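You operate a simulated robot arm through the tools that you are given. There is no shell and no other tool. Be economical: measure what you need, move in short steps, check, and stop when the job is done.

You run a simulated two-armed robot. Do the job below in one go: nothing can be reset, and whatever is moved stays where it is left.

Task
Pick up the green can from the top of the bagging bench with one hand, pass it to the other hand and put it on the top of the repair cart. Set down upright: green can.

The check looks at the end state, three seconds after you hand in, the way a careful person would. Anything else that was tipped, shoved, dropped, spilled or broken makes it a failure.

Robot
Two 7-joint arms with two-finger parallel grippers on one trunk, on a base that drives. Base frame: it is fixed to the floor where the robot stands at the start and does not move with it; the origin is under the middle of the robot, x ahead of it, y to its left, z up. Units: m, degrees, N and s.
The left shoulder is at the start at [0.06, 0.189, 1.153], the right one opposite. With the tool pointing down near the work surface each hand reaches from about 0.1 to 0.64 m from the robot's upright axis, wherever it stands, measured 20 degrees to its own side. Places, roughly: top of the repair cart [-1.8, 0.9, 0.9]. Payload 3.43 kg a hand.
The tool frame of a hand sits at the grasp point between the pads (the TCP): z along the fingers, y along the line on which they close. The tips reach 0.03 m beyond it. The gripper opens to 0.094 m. The fingers are 0.028 m wide and 0.01 m thick; the gripper's body (0.05 by 0.096 m) begins 0.055 m behind the TCP.
Orientation is that of the tool frame in the base frame, as [roll, pitch, yaw] about the fixed x, y, z axes, in that order (R = Rz(yaw) Ry(pitch) Rx(roll)). With the fingers straight down and closing along the base's y, the tool's x points along the base's -x, its y along +y and its z along -z.

Tools
- The arms move only by the tool step_arm. It takes "left_motion", "right_motion" or both (then of equal length, played together; a hand with none holds still); each is a list of rows, each a list of 3 entries, a list of its own where there are three numbers: the shift along the tool's x, y, z in units of 25 mm (1.0 is 25 mm), then the turn, a rotation vector about the tool's x, y, z in units of 8 degrees (1.0 is 8 degrees), then the closure in counts, from 0 (fully open) to 255 (shut). In form: [[[tx, ty, tz], [ax, ay, az], fingers], ...]. A call has 1 to 12 rows; each row shifts and turns the commanded pose from where the row before left it, along the tool's axes as they then stand. A call with a number of a shift or a turn outside -1 to 1 is refused whole. A row lasts 0.2 s, in which the tool goes at most 0.05 m and 8.6 degrees; a call with a longer step from one row to the next is refused whole, and so is a gripper value outside its range. A pose out of reach is approached as far as the arm can. The call stops where the force on the tool passes 40 N (or 10 N more than at its start, if that is more) or the arm is blocked; 0.2 s more then pass. The fingers move at their own pace (about 0.153 m/s each) and stop on an object; they squeeze with about 37 N. The grip force told is the motor's: it shows also when the fingers shut on nothing. Time passes only in rows, and 0.2 s behind the last, so rows that do not move let the fingers close. It gives the time, the measured TCP pose, the force on the tool (base axes), the opening and the grip force at its end, in the units of the frame above (readings bear some noise), with the torque about the TCP (base axes, N m) and any sound that the robot's microphone picked up.
- Cameras (640 x 400 px; columns grow to the right, rows downward): "scene" is now at [0.002, -0.0297, 1.6928]; the picture's right is [-0.44, -0.90, 0.00], its down [-0.75, 0.37, -0.54] and it looks along [0.49, -0.24, -0.84] (base axes); focal length 285 px, centre (320, 200). "left" rides on the left gripper at [0.076, -0.014, -0.102] in its tool frame; the picture's right is [0.18, 0.98, 0.00], its down [-0.75, 0.14, -0.64] and it looks along [-0.63, 0.12, 0.77] (tool axes); focal length 243 px, centre (320, 200). "right" rides on the right gripper at [0.076, 0.014, -0.102] in its tool frame; the picture's right is [-0.18, 0.98, 0.00], its down [-0.75, -0.14, -0.64] and it looks along [-0.63, -0.12, 0.77] (tool axes); focal length 243 px, centre (320, 200). There is no depth. A picture from a camera that has moved, and an enlarged one, comes with that camera's place and axes in the base frame and with its lens.
- get_image(camera): a new picture of that camera. The clock stands still meanwhile.
- raise_lower(by): slides the trunk up (or, below 0, down) by that many m; the arms and the scene camera ride with it, the base frame stays. It gives what a move gives, with no picture.
- base_move(legs): drives the robot by 1 to 6 legs, each [ahead, left, turn to the left] in m, m and degrees, along the robot's own axes; the way and the turn of a leg run together, so that a leg with both is an arc; at most 1.5 m and 180 degrees a leg. The arms and the cameras ride along, it lands a little off, and it stops where it bumps. It gives what a move gives.
- turn_head(pan, tilt): turns the head with the scene camera to pan (to the left, within 86 degrees either way) and tilt (down, from -29 to 69), counted from straight ahead of the robot. It gives what a move gives.
- enlarge(camera, box): a new picture of the part [left, top, right, bottom] of that camera's present view, enlarged. The clock stands still meanwhile.
- job_done(): hands the job in; it is judged then, once.

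Go step by step. Nothing tells you exact positions but the pictures and the camera data: compare them with the known pose of the tool, close in by small moves and look again before you grip or let go. The budget is 120 turns and 92 pictures, counting those below and the enlarged ones. Unless the task says otherwise, let go and move clear before handing in, and close with one line.

The tools are called after ">>>" as name(argument=value, ...) on one line, values as JSON. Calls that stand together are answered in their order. step_arm: Moves the arms, as the interface text tells. Its arguments: {"type":"object","properties":{"left_motion":{"type":"array"},"right_motion":{"type":"array"}},"required":[]} The other tools are called the same way: raise_lower (by) slides the trunk up or down; base_move (legs) drives the base; turn_head (pan, tilt) turns the head that bears the scene camera; get_image (camera) takes a picture; enlarge (camera, box) takes an enlarged picture of a part of a camera's view; job_done () hands the job in.

At the start:

```text
time_s: 0.0
left_tool_pos: [0.4115, 0.0419, 1.071]
left_tcp_rot: [-179.9, 0.0, 180.0]
left_contact_force: [-0.9, -0.1, -0.3]
left_ft_torque: [-0.01, 0.0, 0.01]
left_width: 0.0938
left_finger_force: 0.0
right_tool_pos: [0.2698, -0.3112, 1.0259]
right_tcp_rot: [-179.9, 0.1, -179.9]
right_contact_force: [-0.1, 0.4, 0.1]
right_ft_torque: [0.01, -0.01, 0.0]
right_width: 0.0939
right_finger_force: 0.0
trunk travel left (down, up): [-0.825, 0.165]
robot x, y, heading: [-0.0056, 0.0005, 0.0]
head pan, tilt: [-26.0, 57.0]
```

scene: 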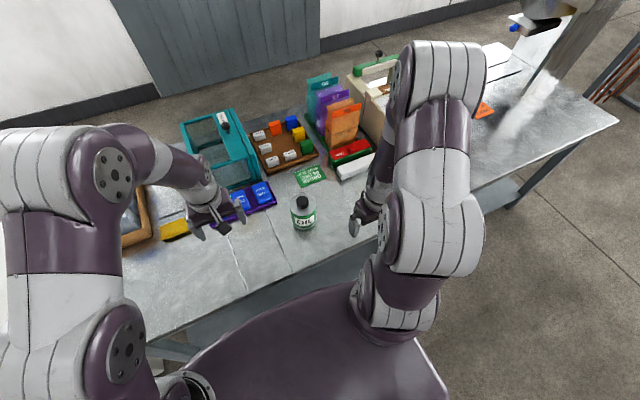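
right: 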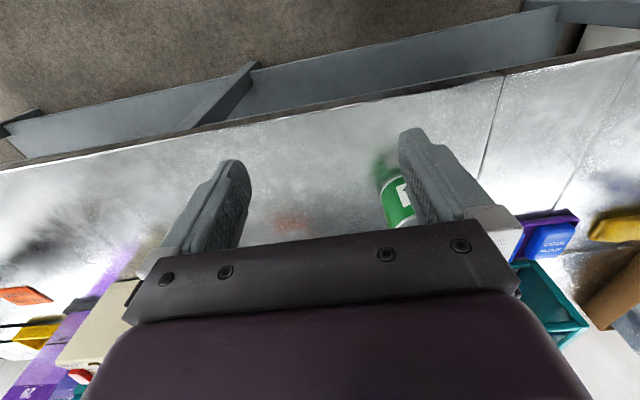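
left: 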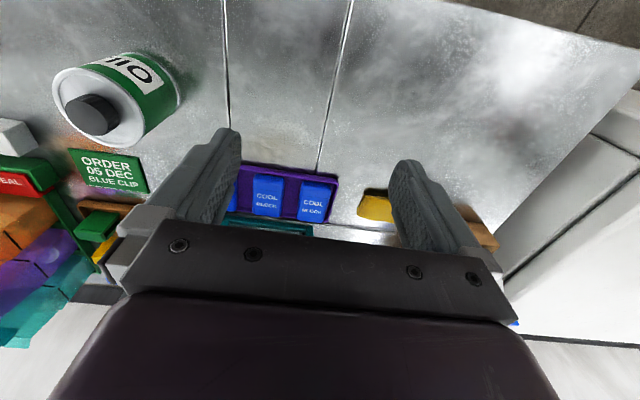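

The green can with the black cap sits at about (0.47, -0.19) on the bench. I'll look closer to size it before moving.

>>> enlarge(camera="scene", box=[260, 170, 388, 250])

>>> enlarge(camera="left", box=[0, 20, 256, 180])

```text
5.00 times, centred on (324, 210) of scene
camera zoom: at [0.002, -0.0297, 1.6928], right [-0.44, -0.9, 0.0], down [-0.75, 0.37, -0.54], along [0.49, -0.24, -0.84], focal length 1424 px, centre (300, 150)
```

zoom: 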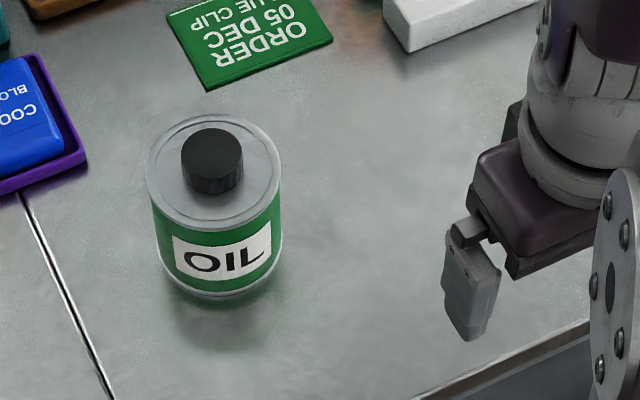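

```text
2.50 times, centred on (128, 100) of left
camera zoom: at [0.3342, 0.0285, 1.1727], right [-0.18, 0.98, 0.0], down [0.75, 0.14, 0.64], along [0.63, 0.12, -0.77], focal length 606 px, centre (800, 450)
```

zoom: 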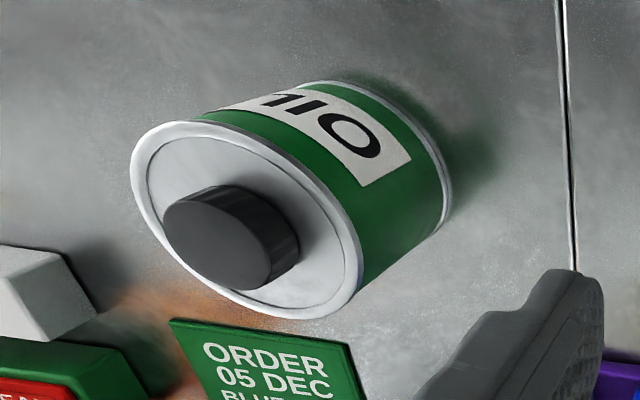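

The can is about 0.10 m tall and 0.088 m wide (almost the full gripper opening), with a 0.04 m cap. I'll have the right hand take the body at a slant, then pass it to the left hand gripping the cap from above; first I shift and yaw the right hand.

>>> step_arm(right_motion=[[[-0.7, 0.2, 0], [0, 0, 0], 0], [[-0.7, 0.2, 0], [0, 0, 0], 0], [[-0.7, 0.2, 0], [0, 0, 0], 0], [[-0.7, 0.2, 0], [0, 0, 0], 0], [[-0.7, 0.2, 0], [0, 0, 0], 0], [[-0.7, 0.2, 0], [0, 0, 0], 0], [[0, 0, 0], [0, 0, -1], 0], [[0, 0, 0], [0, 0, -1], 0], [[0, 0, 0], [0, 0, -1], 0], [[0, 0, 0], [0, 0, -1], 0], [[0, 0, 0], [0, 0, -1], 0]])

```text
time_s: 2.4
left_tool_pos: [0.4109, 0.0424, 1.0688]
left_tcp_rot: [180.0, 0.0, -180.0]
left_contact_force: [-0.3, 0.0, -0.3]
left_ft_torque: [0.0, -0.02, -0.03]
left_width: 0.0943
left_finger_force: 0.2
right_tool_pos: [0.3753, -0.2821, 1.0268]
right_tcp_rot: [-179.9, 0.1, -139.8]
right_contact_force: [0.5, 0.0, 0.8]
right_ft_torque: [0.0, 0.0, -0.04]
right_width: 0.0939
right_finger_force: 0.1
trunk travel left (down, up): [-0.825, 0.165]
robot x, y, heading: [-0.0027, 0.0012, -0.1]
head pan, tilt: [-26.0, 57.0]
```

The yaw came out as planned, with the heading about +40°. Next I tilt the fingers up to about 35° below horizontal.

>>> step_arm(right_motion=[[[0, 0, 0], [0, -0.98, 0], 0], [[0, 0, 0], [0, -0.98, 0], 0], [[0, 0, 0], [0, -0.98, 0], 0], [[0, 0, 0], [0, -0.98, 0], 0], [[0, 0, 0], [0, -0.98, 0], 0], [[0, 0, 0], [0, -0.98, 0], 0], [[0, 0, 0], [0, -0.98, 0], 0], [[0, 0, 0], [0, 0, 0], 0]])

>>> get_image(camera="scene")

>>> get_image(camera="right")

```text
time_s: 4.2
left_tool_pos: [0.4114, 0.043, 1.0699]
left_tcp_rot: [-179.9, 0.0, 179.9]
left_contact_force: [0.9, 1.0, 0.0]
left_ft_torque: [-0.02, 0.01, -0.01]
left_width: 0.0938
left_finger_force: 0.2
right_tool_pos: [0.3762, -0.2809, 1.0267]
right_tcp_rot: [179.7, 53.6, -139.9]
right_contact_force: [-0.1, 0.0, 0.2]
right_ft_torque: [0.0, -0.03, -0.02]
right_width: 0.0941
right_finger_force: 0.0
trunk travel left (down, up): [-0.825, 0.165]
robot x, y, heading: [-0.0017, 0.0012, -0.3]
head pan, tilt: [-26.0, 57.0]
```

```text
86 pictures are left
camera scene: at [0.0019, -0.0292, 1.6928], right [-0.44, -0.9, 0.0], down [-0.75, 0.37, -0.55], along [0.49, -0.24, -0.84], focal length 285 px, centre (320, 200)
```

scene: 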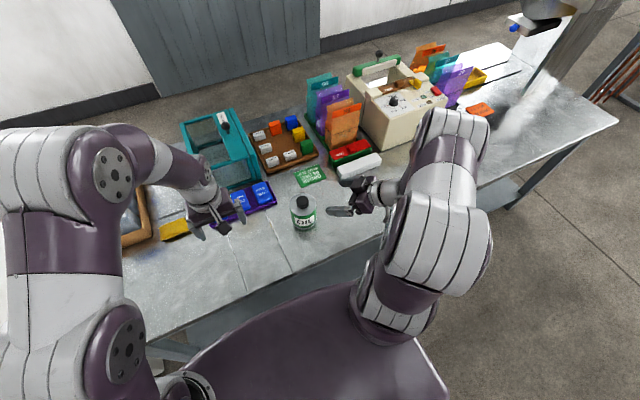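

```text
85 pictures are left
camera right: at [0.2686, -0.3534, 1.0262], right [-0.55, 0.82, 0.15], down [0.04, -0.15, 0.99], along [0.83, 0.55, 0.05], focal length 243 px, centre (320, 200)
```

right: 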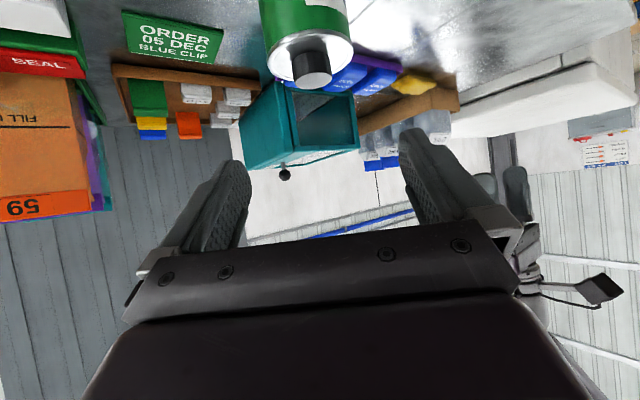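

The hand is well oriented and the can is nearly straight ahead of it. I'll zoom in to measure its lateral offset.

>>> enlarge(camera="right", box=[230, 0, 390, 100])

>>> enlarge(camera="scene", box=[260, 160, 388, 240])

```text
4.00 times, centred on (310, 50) of right
camera zoom: at [0.2686, -0.3534, 1.0262], right [-0.55, 0.82, 0.15], down [0.04, -0.15, 0.99], along [0.83, 0.55, 0.05], focal length 970 px, centre (360, 800)
```

zoom: 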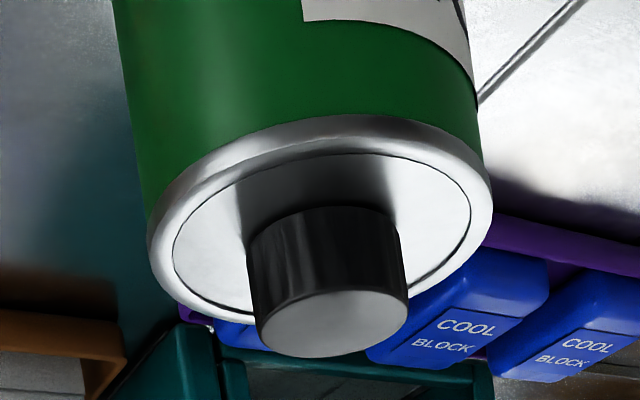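

```text
5.00 times, centred on (324, 200) of scene
camera zoom: at [0.0019, -0.0292, 1.6928], right [-0.44, -0.9, 0.0], down [-0.75, 0.37, -0.55], along [0.49, -0.24, -0.84], focal length 1424 px, centre (300, 200)
```

zoom: 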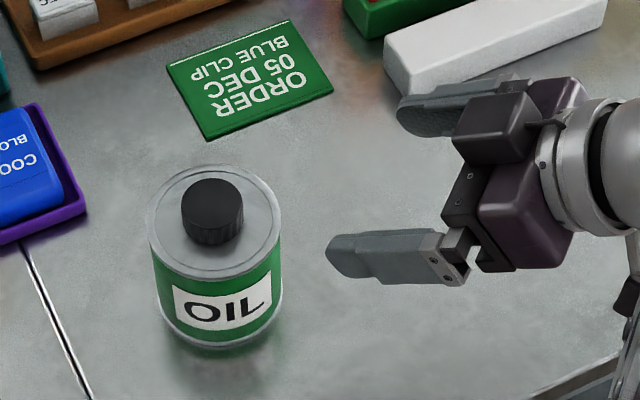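

The can looks within about 4 mm of the hand's centre plane. I'll lower the hand beside it to about z 0.875 and look again.

>>> step_arm(right_motion=[[[0.8, 0, 0.59], [0, 0, 0], 0], [[0.8, 0, 0.59], [0, 0, 0], 0], [[0.8, 0, 0.59], [0, 0, 0], 0], [[0.8, 0, 0.59], [0, 0, 0], 0], [[0.8, 0, 0.59], [0, 0, 0], 0], [[0.8, 0, 0.59], [0, 0, 0], 0], [[0, 0, 0], [0, 0, 0], 0]])

>>> get_image(camera="right")

>>> enlarge(camera="scene", box=[260, 170, 388, 250])

```text
time_s: 5.8
left_tool_pos: [0.4087, 0.0426, 1.0692]
left_tcp_rot: [-180.0, 0.0, 180.0]
left_contact_force: [-0.2, 0.2, 1.4]
left_ft_torque: [-0.03, 0.0, -0.02]
left_width: 0.094
left_finger_force: 0.0
right_tool_pos: [0.377, -0.277, 0.8772]
right_tcp_rot: [-180.0, 54.8, -139.9]
right_contact_force: [-0.5, 0.1, -0.4]
right_ft_torque: [0.01, -0.01, -0.02]
right_width: 0.0939
right_finger_force: 0.0
trunk travel left (down, up): [-0.825, 0.165]
robot x, y, heading: [0.0025, 0.0022, -0.2]
head pan, tilt: [-26.0, 57.0]
```

```text
82 pictures are left
camera right: at [0.2704, -0.3491, 0.8725], right [-0.55, 0.82, 0.15], down [0.02, -0.17, 0.99], along [0.83, 0.55, 0.08], focal length 243 px, centre (320, 200)
```

right: 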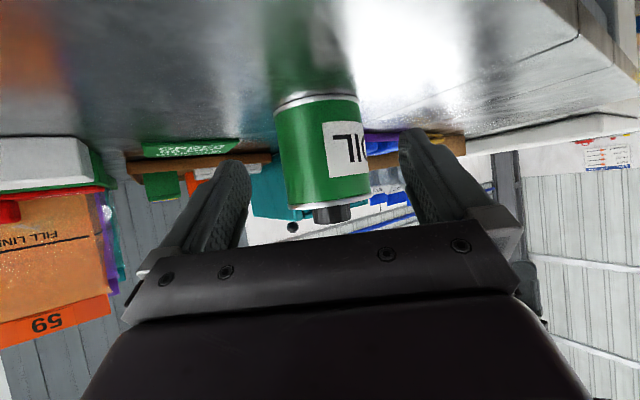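

```text
5.00 times, centred on (324, 210) of scene
camera zoom: at [0.0017, -0.0294, 1.6928], right [-0.44, -0.9, 0.0], down [-0.75, 0.37, -0.55], along [0.49, -0.24, -0.84], focal length 1424 px, centre (300, 150)
```

zoom: 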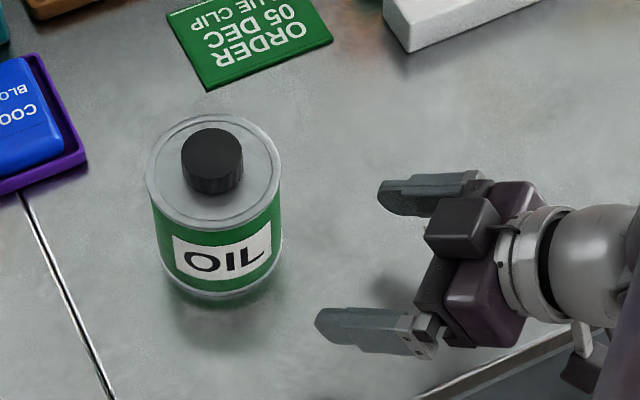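

Fingers are centred to within ~3 mm; the can lies about 3.5 mm toward tool −y. I correct that, lower slightly and advance until the tips are just short of the can.

>>> step_arm(right_motion=[[[0, -0.14, 0], [0, 0, 0], 0], [[-0.18, 0, 0.61], [0, 0, 0], 0], [[-0.18, 0, 0.61], [0, 0, 0], 0], [[-0.18, 0, 0.61], [0, 0, 0], 0], [[0, 0, 0], [0, 0, 0], 0]])

>>> get_image(camera="right")

>>> enlarge(camera="scene", box=[260, 170, 388, 250])

```text
time_s: 7.0
left_tool_pos: [0.4112, 0.0433, 1.0694]
left_tcp_rot: [180.0, -0.1, 179.9]
left_contact_force: [-0.1, 0.3, -1.1]
left_ft_torque: [0.02, -0.03, 0.01]
left_width: 0.094
left_finger_force: 0.0
right_tool_pos: [0.4129, -0.2519, 0.8624]
right_tcp_rot: [-179.9, 54.9, -140.0]
right_contact_force: [0.6, -0.1, 0.6]
right_ft_torque: [-0.02, 0.0, 0.01]
right_width: 0.094
right_finger_force: 0.2
trunk travel left (down, up): [-0.825, 0.165]
robot x, y, heading: [0.0002, -0.0016, -0.0]
head pan, tilt: [-26.0, 57.0]
```

```text
80 pictures are left
camera right: at [0.308, -0.3235, 0.8585], right [-0.55, 0.82, 0.15], down [0.02, -0.17, 0.99], along [0.83, 0.55, 0.08], focal length 243 px, centre (320, 200)
```

right: 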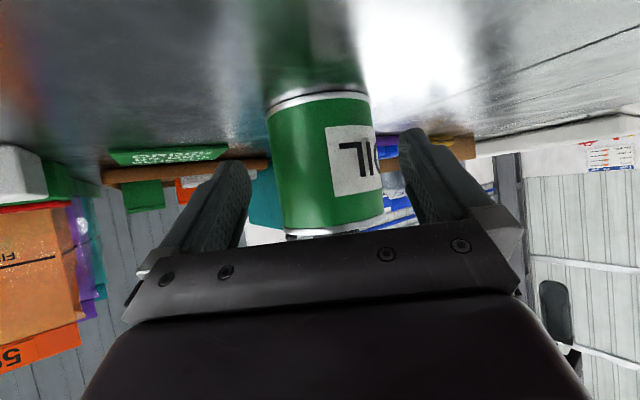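

```text
5.00 times, centred on (324, 210) of scene
camera zoom: at [0.0017, -0.0297, 1.6928], right [-0.44, -0.9, 0.0], down [-0.75, 0.37, -0.55], along [0.49, -0.24, -0.84], focal length 1424 px, centre (300, 150)
```

zoom: 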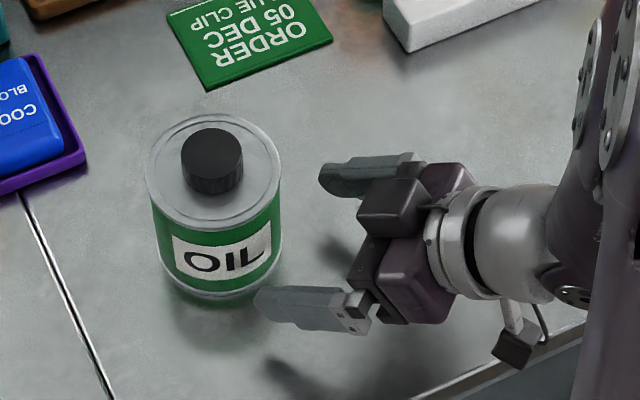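

The tips are right in front of the can. I'll zoom the hand view to refine centring before sliding in.

>>> enlarge(camera="right", box=[216, 80, 424, 210])

```text
3.08 times, centred on (320, 145) of right
camera zoom: at [0.308, -0.3235, 0.8585], right [-0.55, 0.82, 0.15], down [0.02, -0.17, 0.99], along [0.83, 0.55, 0.08], focal length 746 px, centre (320, 369)
```

zoom: 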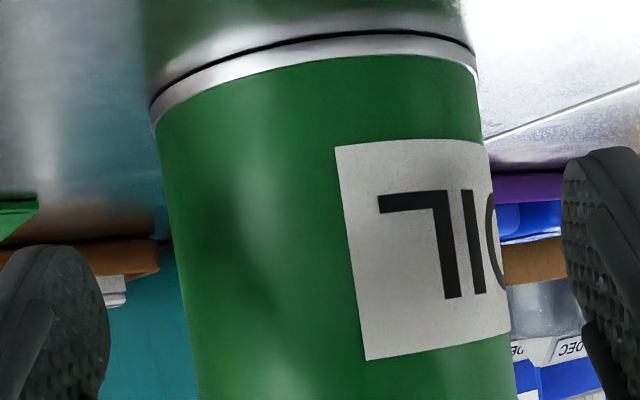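

The can is about 1.5–2 mm toward tool −y of the finger centre; I correct that and slide in halfway.

>>> step_arm(right_motion=[[[0, -0.065, 0], [0, 0, 0], 0], [[-0.27, 0, 0.38], [0, 0, 0], 0], [[-0.27, 0, 0.38], [0, 0, 0], 0], [[-0.27, 0, 0.38], [0, 0, 0], 0], [[0, 0, 0], [0, 0, 0], 0]])

>>> get_image(camera="right")

>>> enlarge(camera="scene", box=[260, 170, 388, 250])

```text
time_s: 8.2
left_tool_pos: [0.4111, 0.0421, 1.0707]
left_tcp_rot: [-180.0, -0.1, -180.0]
left_contact_force: [0.9, 0.1, 0.0]
left_ft_torque: [0.04, 0.01, 0.01]
left_width: 0.094
left_finger_force: 0.1
right_tool_pos: [0.4418, -0.2318, 0.8615]
right_tcp_rot: [180.0, 54.9, -140.1]
right_contact_force: [0.7, -0.4, 0.0]
right_ft_torque: [0.03, 0.0, -0.01]
right_width: 0.0938
right_finger_force: 0.1
trunk travel left (down, up): [-0.825, 0.165]
robot x, y, heading: [-0.0015, -0.0029, -0.1]
head pan, tilt: [-26.0, 57.0]
```

```text
77 pictures are left
camera right: at [0.3352, -0.3032, 0.8578], right [-0.55, 0.82, 0.15], down [0.02, -0.17, 0.99], along [0.83, 0.55, 0.08], focal length 243 px, centre (320, 200)
```

right: 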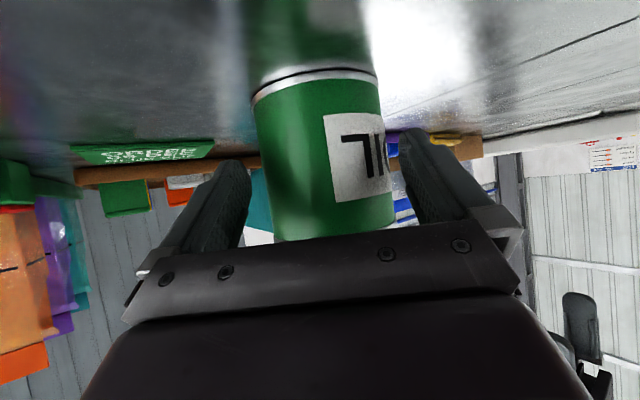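

```text
5.00 times, centred on (324, 210) of scene
camera zoom: at [0.0018, -0.0298, 1.6928], right [-0.44, -0.9, 0.0], down [-0.75, 0.37, -0.55], along [0.49, -0.24, -0.84], focal length 1424 px, centre (300, 150)
```

zoom: 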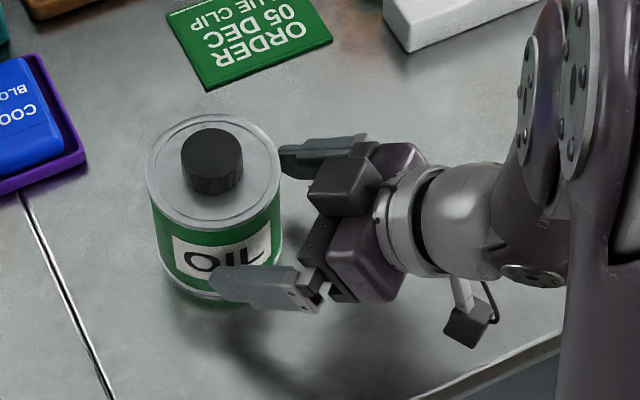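

Still no contact and the can is centred between the fingers. I slide in the remaining 34 mm.

>>> step_arm(right_motion=[[[-0.26, 0, 0.37], [0, 0, 0], 0], [[-0.26, 0, 0.37], [0, 0, 0], 0], [[-0.26, 0, 0.37], [0, 0, 0], 0], [[0, 0, 0], [0, 0, 0], 0]])

>>> get_image(camera="right")

>>> enlarge(camera="scene", box=[260, 170, 388, 250])

```text
time_s: 9.2
left_tool_pos: [0.4111, 0.043, 1.0696]
left_tcp_rot: [-180.0, -0.1, -180.0]
left_contact_force: [0.2, 0.0, -0.1]
left_ft_torque: [-0.01, 0.03, -0.05]
left_width: 0.0939
left_finger_force: 0.0
right_tool_pos: [0.469, -0.2104, 0.8615]
right_tcp_rot: [179.9, 55.0, -140.0]
right_contact_force: [-0.2, 0.0, -0.4]
right_ft_torque: [0.0, -0.06, 0.01]
right_width: 0.0939
right_finger_force: 0.0
trunk travel left (down, up): [-0.825, 0.165]
robot x, y, heading: [0.0014, 0.0004, 0.1]
head pan, tilt: [-26.0, 57.0]
```

```text
75 pictures are left
camera right: at [0.3617, -0.2815, 0.8581], right [-0.55, 0.82, 0.15], down [0.02, -0.17, 0.99], along [0.83, 0.55, 0.08], focal length 243 px, centre (320, 200)
```

right: 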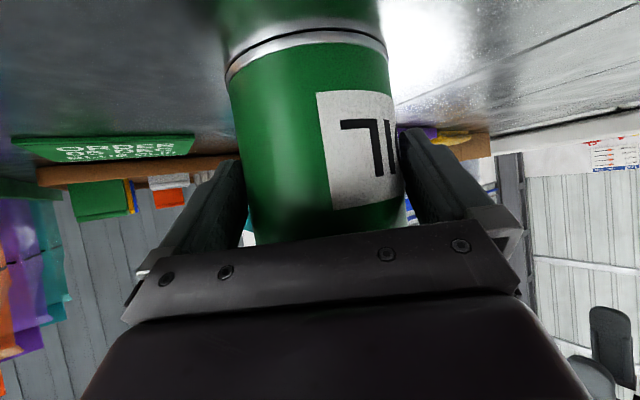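

```text
5.00 times, centred on (324, 210) of scene
camera zoom: at [0.0019, -0.0298, 1.6928], right [-0.44, -0.9, 0.0], down [-0.75, 0.37, -0.55], along [0.49, -0.24, -0.84], focal length 1424 px, centre (300, 150)
```

zoom: 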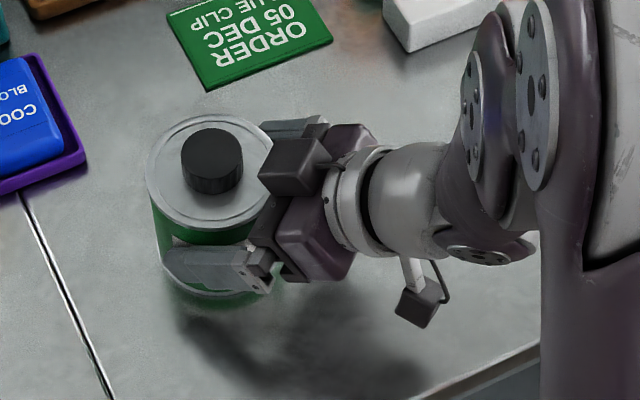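

The can sits between the fingers, unmoved. I close on it.

>>> step_arm(right_motion=[[[0, 0, 0], [0, 0, 0], 255], [[0, 0, 0], [0, 0, 0], 255], [[0, 0, 0], [0, 0, 0], 255], [[0, 0, 0], [0, 0, 0], 255]])

```text
time_s: 10.2
left_tool_pos: [0.4105, 0.043, 1.0687]
left_tcp_rot: [180.0, 0.0, -180.0]
left_contact_force: [0.1, -0.4, 0.9]
left_ft_torque: [-0.03, 0.02, 0.03]
left_width: 0.0938
left_finger_force: 0.1
right_tool_pos: [0.4693, -0.2106, 0.8624]
right_tcp_rot: [179.9, 54.9, -140.0]
right_contact_force: [-1.7, 1.6, 1.2]
right_ft_torque: [0.02, -0.06, 0.0]
right_width: 0.0892
right_finger_force: 37.3
trunk travel left (down, up): [-0.825, 0.165]
robot x, y, heading: [0.0017, -0.0001, 0.1]
head pan, tilt: [-26.0, 57.0]
```

Gripped at 0.089 m. I lift straight up slowly.

>>> step_arm(right_motion=[[[-0.4, 0, -0.28], [0, 0, 0], 255], [[-0.4, 0, -0.28], [0, 0, 0], 255], [[-0.6, 0, -0.42], [0, 0, 0], 255], [[-0.6, 0, -0.42], [0, 0, 0], 255], [[-0.6, 0, -0.42], [0, 0, 0], 255], [[-0.6, 0, -0.42], [0, 0, 0], 255], [[-0.6, 0, -0.42], [0, 0, 0], 255], [[-0.6, 0, -0.42], [0, 0, 0], 255], [[-0.6, 0, -0.42], [0, 0, 0], 255], [[0, 0, 0], [0, 0, 0], 255]])

>>> get_image(camera="scene")

>>> get_image(camera="left")

```text
time_s: 12.4
left_tool_pos: [0.4113, 0.0439, 1.0694]
left_tcp_rot: [-180.0, 0.0, -180.0]
left_contact_force: [-0.4, 0.4, -0.2]
left_ft_torque: [-0.01, 0.03, 0.0]
left_width: 0.0937
left_finger_force: 0.1
right_tool_pos: [0.47, -0.2098, 1.0147]
right_tcp_rot: [180.0, 54.9, -140.1]
right_contact_force: [-0.1, -0.2, -5.1]
right_ft_torque: [-0.06, 0.08, 0.01]
right_width: 0.0891
right_finger_force: 37.0
trunk travel left (down, up): [-0.825, 0.165]
robot x, y, heading: [-0.0015, -0.0016, 0.0]
head pan, tilt: [-26.0, 57.0]
```

```text
73 pictures are left
camera scene: at [0.003, -0.0302, 1.6927], right [-0.44, -0.9, 0.0], down [-0.75, 0.37, -0.54], along [0.49, -0.24, -0.84], focal length 285 px, centre (320, 200)
```

scene: 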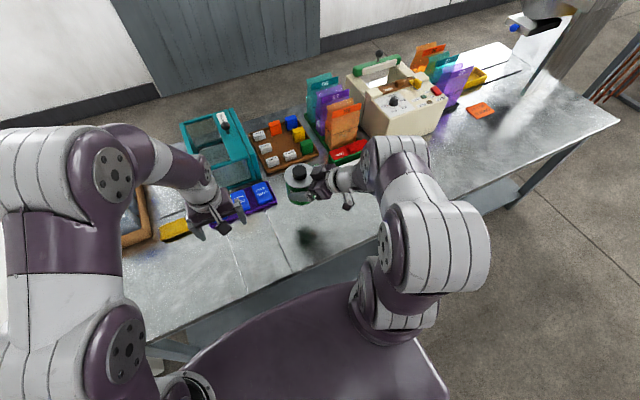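

```text
72 pictures are left
camera left: at [0.3349, 0.0282, 1.1725], right [-0.18, 0.98, 0.0], down [0.75, 0.14, 0.64], along [0.63, 0.12, -0.77], focal length 243 px, centre (320, 200)
```

left: 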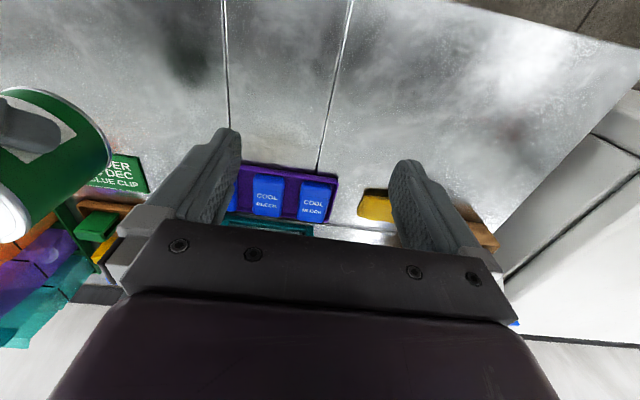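

The can is firmly held (about 0.5 kg) and clear of the bench. I raise the left hand and yaw it, while shifting the can toward the middle.

>>> step_arm(left_motion=[[[0, 0, -0.8], [0, 0, 0], 0], [[0, 0, -0.8], [0, 0, 0], 0], [[0, 0, -0.8], [0, 0, 0], 0], [[0, 0, -0.8], [0, 0, 0], 0], [[0, 0, -0.8], [0, 0, 0], 0], [[0, 0, 0], [0, 0, -1], 90], [[0, 0, 0], [0, 0, -1], 90], [[0, 0, 0], [0, 0, -1], 90], [[0, 0, 0], [0, 0, 0], 90], [[0, 0, 0], [0, 0, 0], 90]], right_motion=[[[0, 0, 0], [0, 0, 0], 255], [[0, 0, 0], [0, 0, 0], 255], [[0, 0, 0], [0, 0, 0], 255], [[-0.19, 0.77, 0.27], [0, 0, 0], 255], [[-0.19, 0.77, 0.27], [0, 0, 0], 255], [[-0.19, 0.77, 0.27], [0, 0, 0], 255], [[-0.19, 0.77, 0.27], [0, 0, 0], 255], [[-0.19, 0.77, 0.27], [0, 0, 0], 255], [[0, 0, 0], [0, 0, 0], 255], [[0, 0, 0], [0, 0, 0], 255]])

>>> get_image(camera="scene")

>>> get_image(camera="left")

```text
time_s: 14.6
left_tool_pos: [0.4121, 0.0434, 1.1687]
left_tcp_rot: [-180.0, 0.0, -156.0]
left_contact_force: [-0.5, -0.1, -0.3]
left_ft_torque: [0.01, 0.03, 0.02]
left_width: 0.0608
left_finger_force: 0.0
right_tool_pos: [0.4389, -0.1091, 1.0147]
right_tcp_rot: [-180.0, 54.8, -140.0]
right_contact_force: [0.1, 0.6, -5.6]
right_ft_torque: [-0.05, 0.06, 0.01]
right_width: 0.0892
right_finger_force: 37.2
trunk travel left (down, up): [-0.825, 0.165]
robot x, y, heading: [-0.0025, 0.0012, 0.1]
head pan, tilt: [-26.0, 57.0]
```

```text
71 pictures are left
camera scene: at [0.0026, -0.0297, 1.6928], right [-0.44, -0.9, 0.0], down [-0.75, 0.37, -0.54], along [0.49, -0.24, -0.84], focal length 285 px, centre (320, 200)
```

scene: 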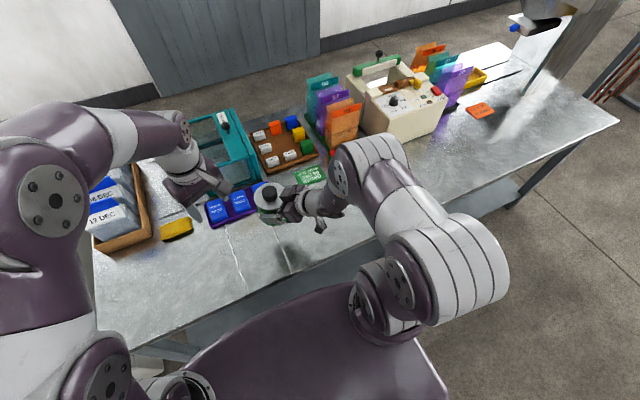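

```text
70 pictures are left
camera left: at [0.3473, -0.0008, 1.2726], right [-0.57, 0.82, 0.0], down [0.63, 0.44, 0.64], along [0.53, 0.36, -0.77], focal length 243 px, centre (320, 200)
```

left: 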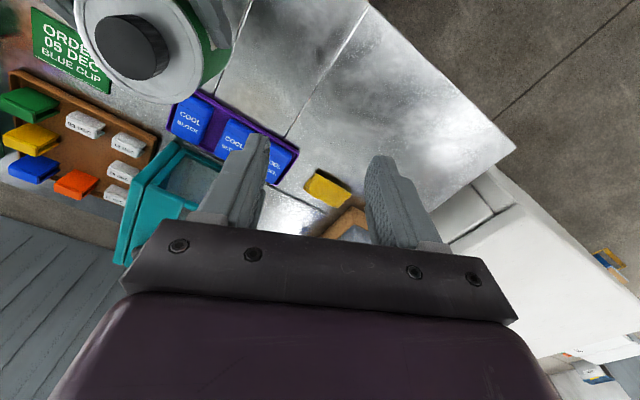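

The cap reads at about (0.447, -0.097), top near z 1.073. I move the left hand over it, staying well above.

>>> step_arm(left_motion=[[[0.147, -0.82, 0], [0, 0, 0], 90], [[0.147, -0.82, 0], [0, 0, 0], 90], [[0.147, -0.82, 0], [0, 0, 0], 90], [[0.147, -0.82, 0], [0, 0, 0], 90], [[0.147, -0.82, 0], [0, 0, 0], 90], [[0.147, -0.82, 0], [0, 0, 0], 90], [[0.147, -0.82, 0], [0, 0, 0], 90], [[0, 0, 0], [0, 0, 0], 90]])

>>> get_image(camera="scene")

>>> get_image(camera="left")

>>> get_image(camera="right")

```text
time_s: 16.4
left_tool_pos: [0.4317, -0.0895, 1.1529]
left_tcp_rot: [180.0, 0.0, -156.0]
left_contact_force: [0.1, 0.2, 0.3]
left_ft_torque: [-0.03, -0.04, 0.0]
left_width: 0.0608
left_finger_force: 0.0
left hand out of reach, approached as far as the arm can: row 5, 6, 7
right_tool_pos: [0.4391, -0.109, 1.014]
right_tcp_rot: [-179.9, 54.8, -139.9]
right_contact_force: [-0.2, 0.0, -4.6]
right_ft_torque: [-0.08, 0.1, 0.01]
right_width: 0.0889
right_finger_force: 37.1
trunk travel left (down, up): [-0.825, 0.165]
robot x, y, heading: [-0.0007, 0.0014, 0.1]
head pan, tilt: [-26.0, 57.0]
```

```text
69 pictures are left
camera scene: at [0.0027, -0.0295, 1.6928], right [-0.44, -0.9, 0.0], down [-0.75, 0.37, -0.54], along [0.49, -0.24, -0.84], focal length 285 px, centre (320, 200)
```

scene: 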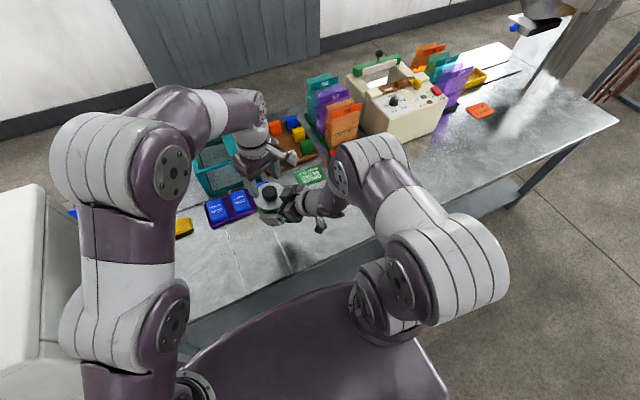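

```text
68 pictures are left
camera left: at [0.3675, -0.1339, 1.2555], right [-0.57, 0.82, 0.0], down [0.63, 0.44, 0.64], along [0.53, 0.36, -0.77], focal length 243 px, centre (320, 200)
```

left: 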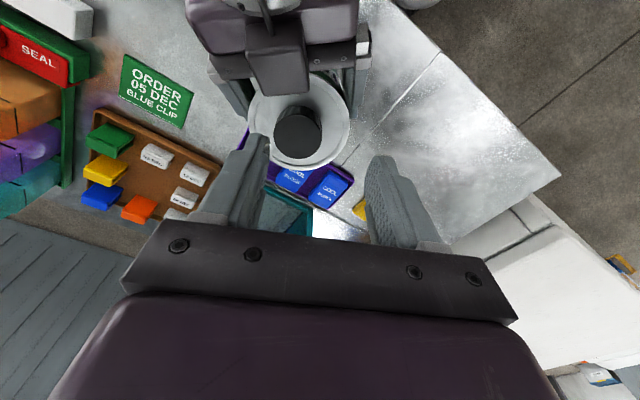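

```text
67 pictures are left
camera right: at [0.3327, -0.1805, 1.0111], right [-0.55, 0.82, 0.15], down [0.02, -0.17, 0.99], along [0.83, 0.55, 0.07], focal length 243 px, centre (320, 200)
```

right: 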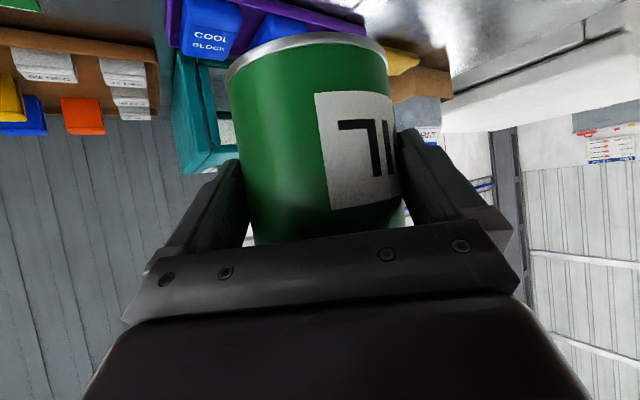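

The left arm is at its reach limit up here. I bring the can lower and closer to the robot.

>>> step_arm(right_motion=[[[0.555, 0.475, 0.08], [0, 0, 0], 255], [[0.555, 0.475, 0.08], [0, 0, 0], 255], [[0.555, 0.475, 0.08], [0, 0, 0], 255], [[0.555, 0.475, 0.08], [0, 0, 0], 255], [[0, 0, 0], [0, 0, 0], 255]])

>>> get_image(camera="left")

```text
time_s: 17.6
left_tool_pos: [0.4313, -0.09, 1.1535]
left_tcp_rot: [180.0, 0.0, -156.1]
left_contact_force: [-0.4, -0.1, 0.2]
left_ft_torque: [0.0, 0.0, -0.04]
left_width: 0.0608
left_finger_force: 0.0
right_tool_pos: [0.4106, -0.097, 0.9847]
right_tcp_rot: [179.5, 54.7, -140.5]
right_contact_force: [0.6, -1.0, -5.3]
right_ft_torque: [-0.06, 0.05, -0.03]
right_width: 0.0889
right_finger_force: 36.7
right hand out of reach, approached as far as the arm can: row 3, 4
trunk travel left (down, up): [-0.825, 0.165]
robot x, y, heading: [0.0011, -0.0013, 0.1]
head pan, tilt: [-26.0, 57.0]
```

```text
66 pictures are left
camera left: at [0.3674, -0.134, 1.2556], right [-0.57, 0.82, 0.0], down [0.63, 0.44, 0.64], along [0.53, 0.36, -0.77], focal length 243 px, centre (320, 200)
```

left: 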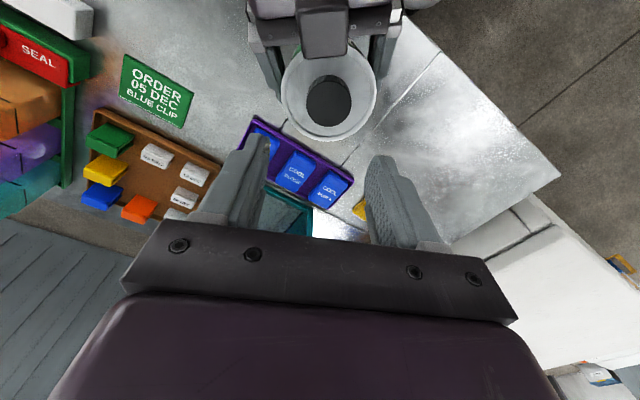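

The can is now at about (0.419, -0.090) with the cap top near 1.043. I lower the left hand 50 mm, still above the cap, and check the alignment.

>>> step_arm(left_motion=[[[0.15, 0.05, 0.5], [0, 0, 0], 90], [[0.15, 0.05, 0.5], [0, 0, 0], 90], [[0.15, 0.05, 0.5], [0, 0, 0], 90], [[0, 0, 0.5], [0, 0, 0], 90], [[0, 0, 0], [0, 0, 0], 90]])

>>> get_image(camera="left")

>>> get_image(camera="scene")

```text
time_s: 18.8
left_tool_pos: [0.4193, -0.0917, 1.1018]
left_tcp_rot: [-179.9, 0.0, -156.0]
left_contact_force: [0.3, 0.4, -0.6]
left_ft_torque: [0.0, -0.02, -0.01]
left_width: 0.0607
left_finger_force: 0.0
right_tool_pos: [0.4106, -0.0971, 0.985]
right_tcp_rot: [179.4, 54.7, -140.4]
right_contact_force: [-1.2, -0.1, -5.4]
right_ft_torque: [-0.06, 0.07, 0.0]
right_width: 0.0889
right_finger_force: 37.4
trunk travel left (down, up): [-0.825, 0.165]
robot x, y, heading: [0.0005, 0.0017, -0.2]
head pan, tilt: [-26.0, 57.0]
```

```text
65 pictures are left
camera left: at [0.3559, -0.1344, 1.2048], right [-0.57, 0.82, 0.0], down [0.63, 0.44, 0.64], along [0.53, 0.36, -0.77], focal length 243 px, centre (320, 200)
```

left: 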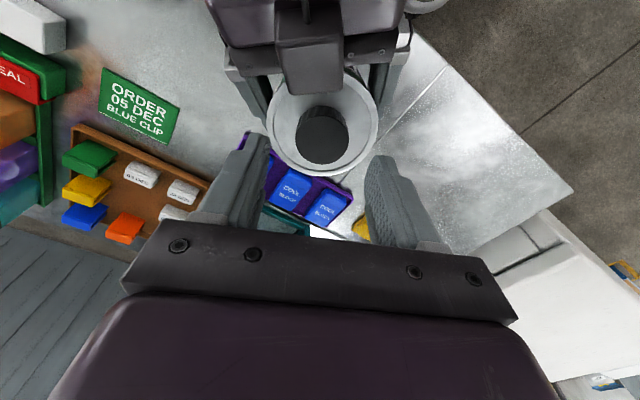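

```text
64 pictures are left
camera scene: at [0.0025, -0.0298, 1.6928], right [-0.44, -0.9, 0.0], down [-0.75, 0.37, -0.54], along [0.49, -0.24, -0.84], focal length 285 px, centre (320, 200)
```

scene: 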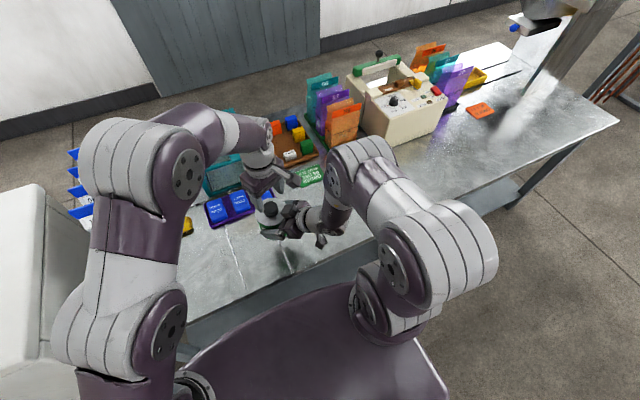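

>>> enlarge(camera="left", box=[240, 70, 400, 170])

```text
4.00 times, centred on (320, 120) of left
camera zoom: at [0.3559, -0.1344, 1.2048], right [-0.57, 0.82, 0.0], down [0.63, 0.44, 0.64], along [0.53, 0.36, -0.77], focal length 970 px, centre (320, 520)
```

zoom: 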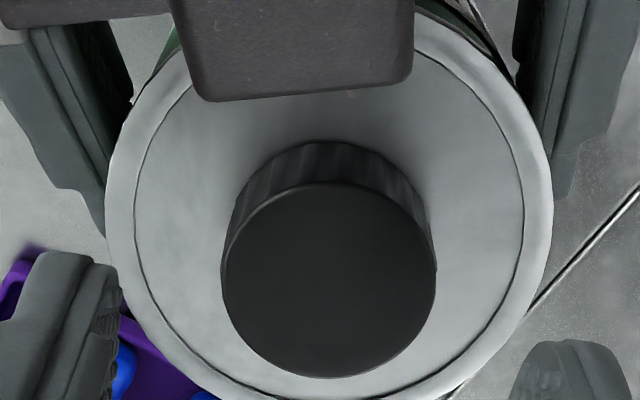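

The cap is centred under the left fingers (within 2 mm) and nothing of the right hand is in the way. I descend 42 mm onto the cap.

>>> step_arm(left_motion=[[[0, 0.05, 0.42], [0, 0, 0], 90], [[0, 0, 0.42], [0, 0, 0], 90], [[0, 0, 0.42], [0, 0, 0], 90], [[0, 0, 0.42], [0, 0, 0], 90], [[0, 0, 0], [0, 0, 0], 90]])

>>> get_image(camera="left")

>>> enlarge(camera="scene", box=[220, 150, 348, 230])

```text
time_s: 20.0
left_tool_pos: [0.4205, -0.0881, 1.0586]
left_tcp_rot: [-180.0, 0.0, -156.0]
left_contact_force: [1.2, 0.5, 0.0]
left_ft_torque: [0.04, -0.03, 0.0]
left_width: 0.0608
left_finger_force: 0.1
right_tool_pos: [0.4107, -0.0957, 0.9846]
right_tcp_rot: [179.5, 54.7, -140.4]
right_contact_force: [-0.1, 0.0, -4.8]
right_ft_torque: [-0.09, 0.08, 0.01]
right_width: 0.0888
right_finger_force: 37.5
trunk travel left (down, up): [-0.825, 0.165]
robot x, y, heading: [-0.0018, -0.0, -0.2]
head pan, tilt: [-26.0, 57.0]
```

```text
62 pictures are left
camera left: at [0.356, -0.133, 1.1623], right [-0.57, 0.82, 0.0], down [0.63, 0.44, 0.64], along [0.53, 0.36, -0.77], focal length 243 px, centre (320, 200)
```

left: 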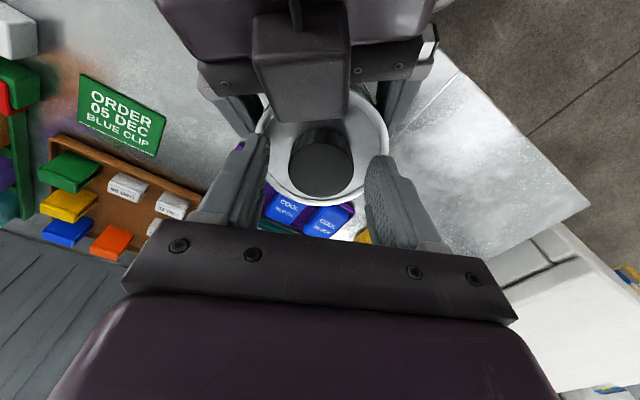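

```text
5.00 times, centred on (284, 190) of scene
camera zoom: at [0.0024, -0.0298, 1.6928], right [-0.44, -0.9, 0.0], down [-0.75, 0.37, -0.54], along [0.49, -0.24, -0.84], focal length 1424 px, centre (500, 250)
```

zoom: 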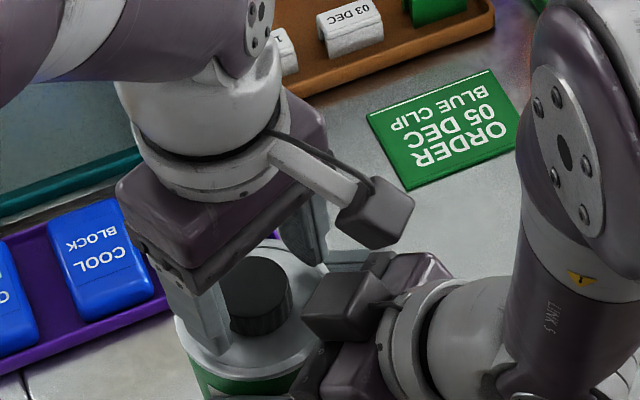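

Left fingers straddle the cap with no contact. I close the left hand on it.

>>> step_arm(left_motion=[[[0, 0, 0.08], [0, 0, 0], 90], [[0, 0, 0], [0, 0, 0], 140], [[0, 0, 0], [0, 0, 0], 255], [[0, 0, 0], [0, 0, 0], 255], [[0, 0, 0], [0, 0, 0], 255]])

>>> enlarge(camera="left", box=[200, 60, 440, 210])

```text
time_s: 21.2
left_tool_pos: [0.4197, -0.0893, 1.0575]
left_tcp_rot: [179.9, -0.1, -155.9]
left_contact_force: [-2.3, 14.3, 1.5]
left_ft_torque: [0.54, 0.08, 0.04]
left_width: 0.0388
left_finger_force: 37.2
right_tool_pos: [0.4114, -0.0961, 0.984]
right_tcp_rot: [179.4, 54.8, -140.5]
right_contact_force: [3.0, -14.8, -7.8]
right_ft_torque: [0.41, 0.2, -0.21]
right_width: 0.089
right_finger_force: 37.0
trunk travel left (down, up): [-0.825, 0.165]
robot x, y, heading: [0.0052, -0.0004, 0.2]
head pan, tilt: [-26.0, 57.0]
```

```text
2.67 times, centred on (320, 135) of left
camera zoom: at [0.3561, -0.133, 1.1599], right [-0.57, 0.82, 0.0], down [0.63, 0.43, 0.64], along [0.53, 0.37, -0.77], focal length 647 px, centre (320, 373)
```

zoom: 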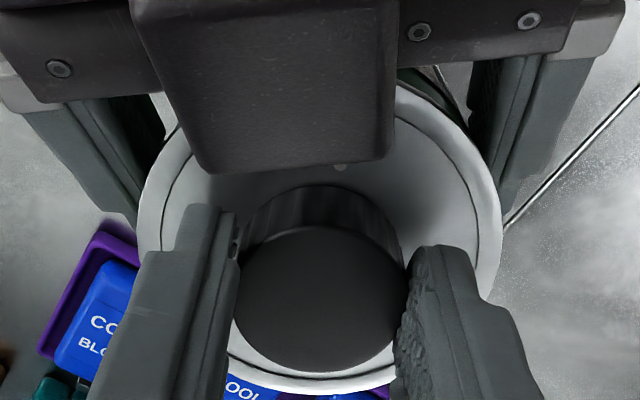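

Both hands hold the can. Now I open the right hand and let it settle.

>>> step_arm(left_motion=[[[0, 0, 0], [0, 0, 0], 255], [[0, 0, 0], [0, 0, 0], 255], [[0, 0, 0], [0, 0, 0], 255]], right_motion=[[[0, 0, 0], [0, 0, 0], 0], [[0, 0, 0], [0, 0, 0], 0], [[0, 0, 0], [0, 0, 0], 0]])

>>> enlarge(camera="right", box=[200, 20, 440, 250])

>>> enlarge(camera="left", box=[200, 60, 440, 210])

```text
time_s: 22.0
left_tool_pos: [0.4207, -0.09, 1.0569]
left_tcp_rot: [179.9, -0.1, -155.9]
left_contact_force: [0.3, 0.3, -5.7]
left_ft_torque: [-0.05, 0.0, 0.0]
left_width: 0.0386
left_finger_force: 37.4
right_tool_pos: [0.4111, -0.0962, 0.9839]
right_tcp_rot: [179.4, 54.7, -140.3]
right_contact_force: [-0.7, -0.8, -0.3]
right_ft_torque: [-0.02, 0.02, -0.01]
right_width: 0.0938
right_finger_force: 0.0
trunk travel left (down, up): [-0.825, 0.165]
robot x, y, heading: [-0.0014, -0.0028, -0.0]
head pan, tilt: [-26.0, 57.0]
```

```text
1.74 times, centred on (320, 135) of right
camera zoom: at [0.304, -0.1683, 0.981], right [-0.55, 0.82, 0.16], down [0.03, -0.17, 0.99], along [0.83, 0.55, 0.07], focal length 422 px, centre (320, 313)
```

zoom: 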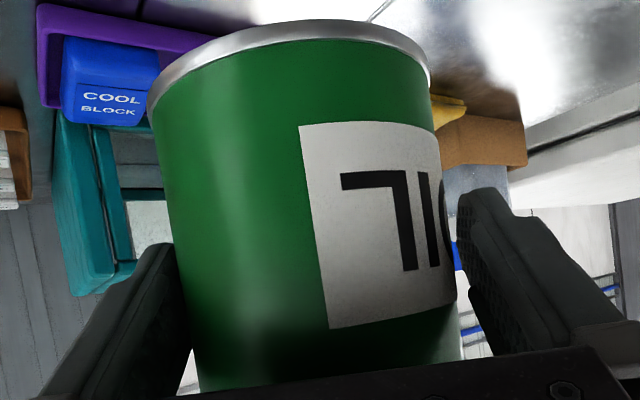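

```text
2.67 times, centred on (320, 135) of left
camera zoom: at [0.3564, -0.1336, 1.1604], right [-0.57, 0.82, 0.0], down [0.63, 0.44, 0.64], along [0.53, 0.36, -0.77], focal length 647 px, centre (320, 373)
```

zoom: 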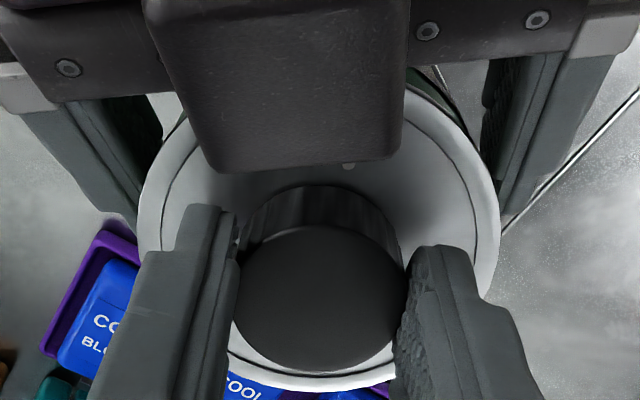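

The left hand carries the full weight and the right is free. I ease the can forward out of the right fingers with the left hand.

>>> step_arm(left_motion=[[[0.011, 0.039, 0], [0, 0, 0], 255], [[-0.3, 0.08, 0], [0, 0, 0], 255], [[-0.4, 0.11, 0], [0, 0, 0], 255], [[-0.46, 0.128, 0], [0, 0, 0], 255], [[-0.46, 0.128, 0], [0, 0, 0], 255], [[-0.46, 0.128, 0], [0, 0, 0], 255], [[-0.46, 0.128, 0], [0, 0, 0], 255], [[0, 0, 0], [0, 0, 0], 255]])

>>> get_image(camera="right")

>>> get_image(camera="scene")

```text
time_s: 23.8
left_tool_pos: [0.4706, -0.0475, 1.0573]
left_tcp_rot: [179.9, 0.0, -155.9]
left_contact_force: [0.0, -0.1, -5.4]
left_ft_torque: [-0.01, 0.0, -0.01]
left_width: 0.0386
left_finger_force: 36.6
right_tool_pos: [0.4107, -0.0971, 0.9854]
right_tcp_rot: [179.4, 54.8, -140.4]
right_contact_force: [0.3, -0.2, 0.0]
right_ft_torque: [0.01, 0.02, 0.02]
right_width: 0.0942
right_finger_force: 0.0
trunk travel left (down, up): [-0.825, 0.165]
robot x, y, heading: [0.0014, 0.0006, -0.1]
head pan, tilt: [-26.0, 57.0]
```

```text
57 pictures are left
camera right: at [0.3041, -0.1684, 0.9811], right [-0.55, 0.82, 0.16], down [0.03, -0.17, 0.99], along [0.83, 0.55, 0.07], focal length 243 px, centre (320, 200)
```

right: 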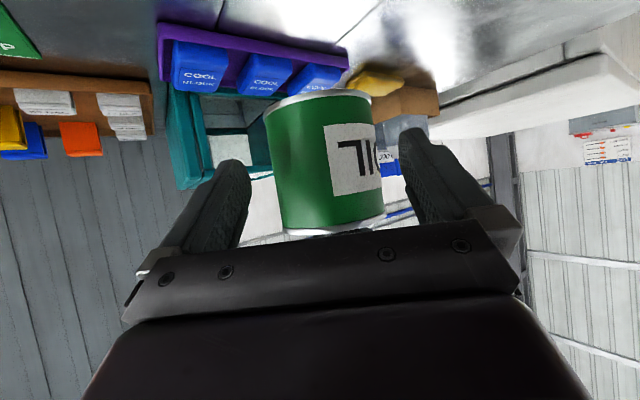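

```text
56 pictures are left
camera scene: at [0.0024, -0.03, 1.6928], right [-0.44, -0.9, 0.0], down [-0.75, 0.37, -0.54], along [0.49, -0.24, -0.84], focal length 285 px, centre (320, 200)
```

scene: 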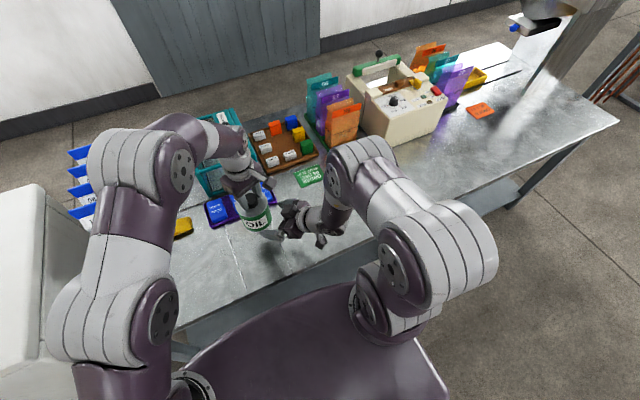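

The handover is done. I separate the arms: right hand out and up, left hand with the can to the left and slightly up.

>>> step_arm(left_motion=[[[0.055, 0.74, -0.2], [0, 0, 0], 255], [[0.055, 0.74, -0.2], [0, 0, 0], 255], [[0.055, 0.74, -0.2], [0, 0, 0], 255], [[0.055, 0.74, -0.2], [0, 0, 0], 255], [[0.055, 0.74, -0.2], [0, 0, 0], 255], [[0.055, 0.74, -0.2], [0, 0, 0], 255], [[0.055, 0.74, -0.2], [0, 0, 0], 255], [[0.055, 0.74, -0.2], [0, 0, 0], 255]], right_motion=[[[0, -0.6, 0], [0, 0, 0], 0], [[0, -0.6, 0], [0, 0, 0], 0], [[-0.47, -0.7, -0.33], [0, 0, 0], 0], [[-0.47, -0.7, -0.33], [0, 0, 0], 0], [[-0.47, -0.7, -0.33], [0, 0, 0], 0], [[-0.47, -0.7, -0.33], [0, 0, 0], 0], [[-0.47, -0.7, -0.33], [0, 0, 0], 0], [[0, 0, 0], [0, 0, 0], 0]])

>>> turn_head(pan=86, tilt=25)

>>> get_image(camera="scene")

```text
time_s: 25.6
left_tool_pos: [0.3986, 0.0857, 1.097]
left_tcp_rot: [-179.9, -0.1, -156.0]
left_contact_force: [-1.6, -0.7, -5.5]
left_ft_torque: [-0.01, -0.01, -0.04]
left_width: 0.0389
left_finger_force: 37.5
right_tool_pos: [0.4876, -0.1853, 1.0558]
right_tcp_rot: [180.0, 55.0, -140.0]
right_contact_force: [-0.1, 0.2, -0.1]
right_ft_torque: [0.0, -0.02, -0.01]
right_width: 0.094
right_finger_force: 0.2
trunk travel left (down, up): [-0.825, 0.165]
robot x, y, heading: [-0.0, -0.0014, 0.1]
head pan, tilt: [-26.0, 57.0]
```

```text
time_s: 27.5
left_tool_pos: [0.3986, 0.0856, 1.0974]
left_tcp_rot: [-179.9, 0.0, -156.0]
left_contact_force: [-0.2, -0.9, -5.9]
left_ft_torque: [-0.02, -0.02, 0.0]
left_width: 0.0384
left_finger_force: 37.4
right_tool_pos: [0.4887, -0.1864, 1.0567]
right_tcp_rot: [-179.9, 54.9, -140.0]
right_contact_force: [0.4, 0.2, 0.3]
right_ft_torque: [-0.01, -0.01, -0.02]
right_width: 0.0939
right_finger_force: 0.1
trunk travel left (down, up): [-0.825, 0.165]
robot x, y, heading: [-0.0024, 0.0013, 0.1]
head pan, tilt: [85.9, 25.0]
```

```text
55 pictures are left
camera scene: at [-0.0537, 0.093, 1.7392], right [1.0, -0.07, 0.0], down [-0.03, -0.42, -0.91], along [0.06, 0.9, -0.42], focal length 285 px, centre (320, 200)
```

scene: 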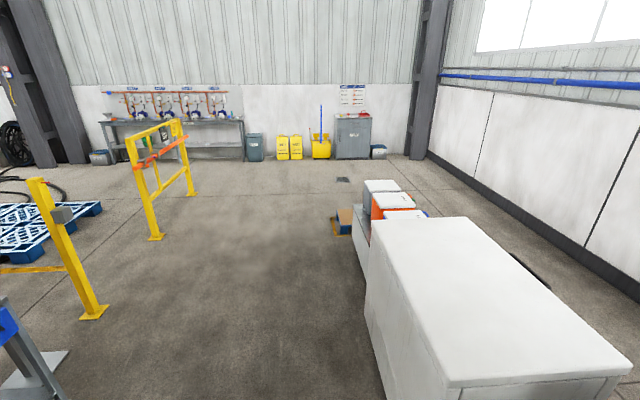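

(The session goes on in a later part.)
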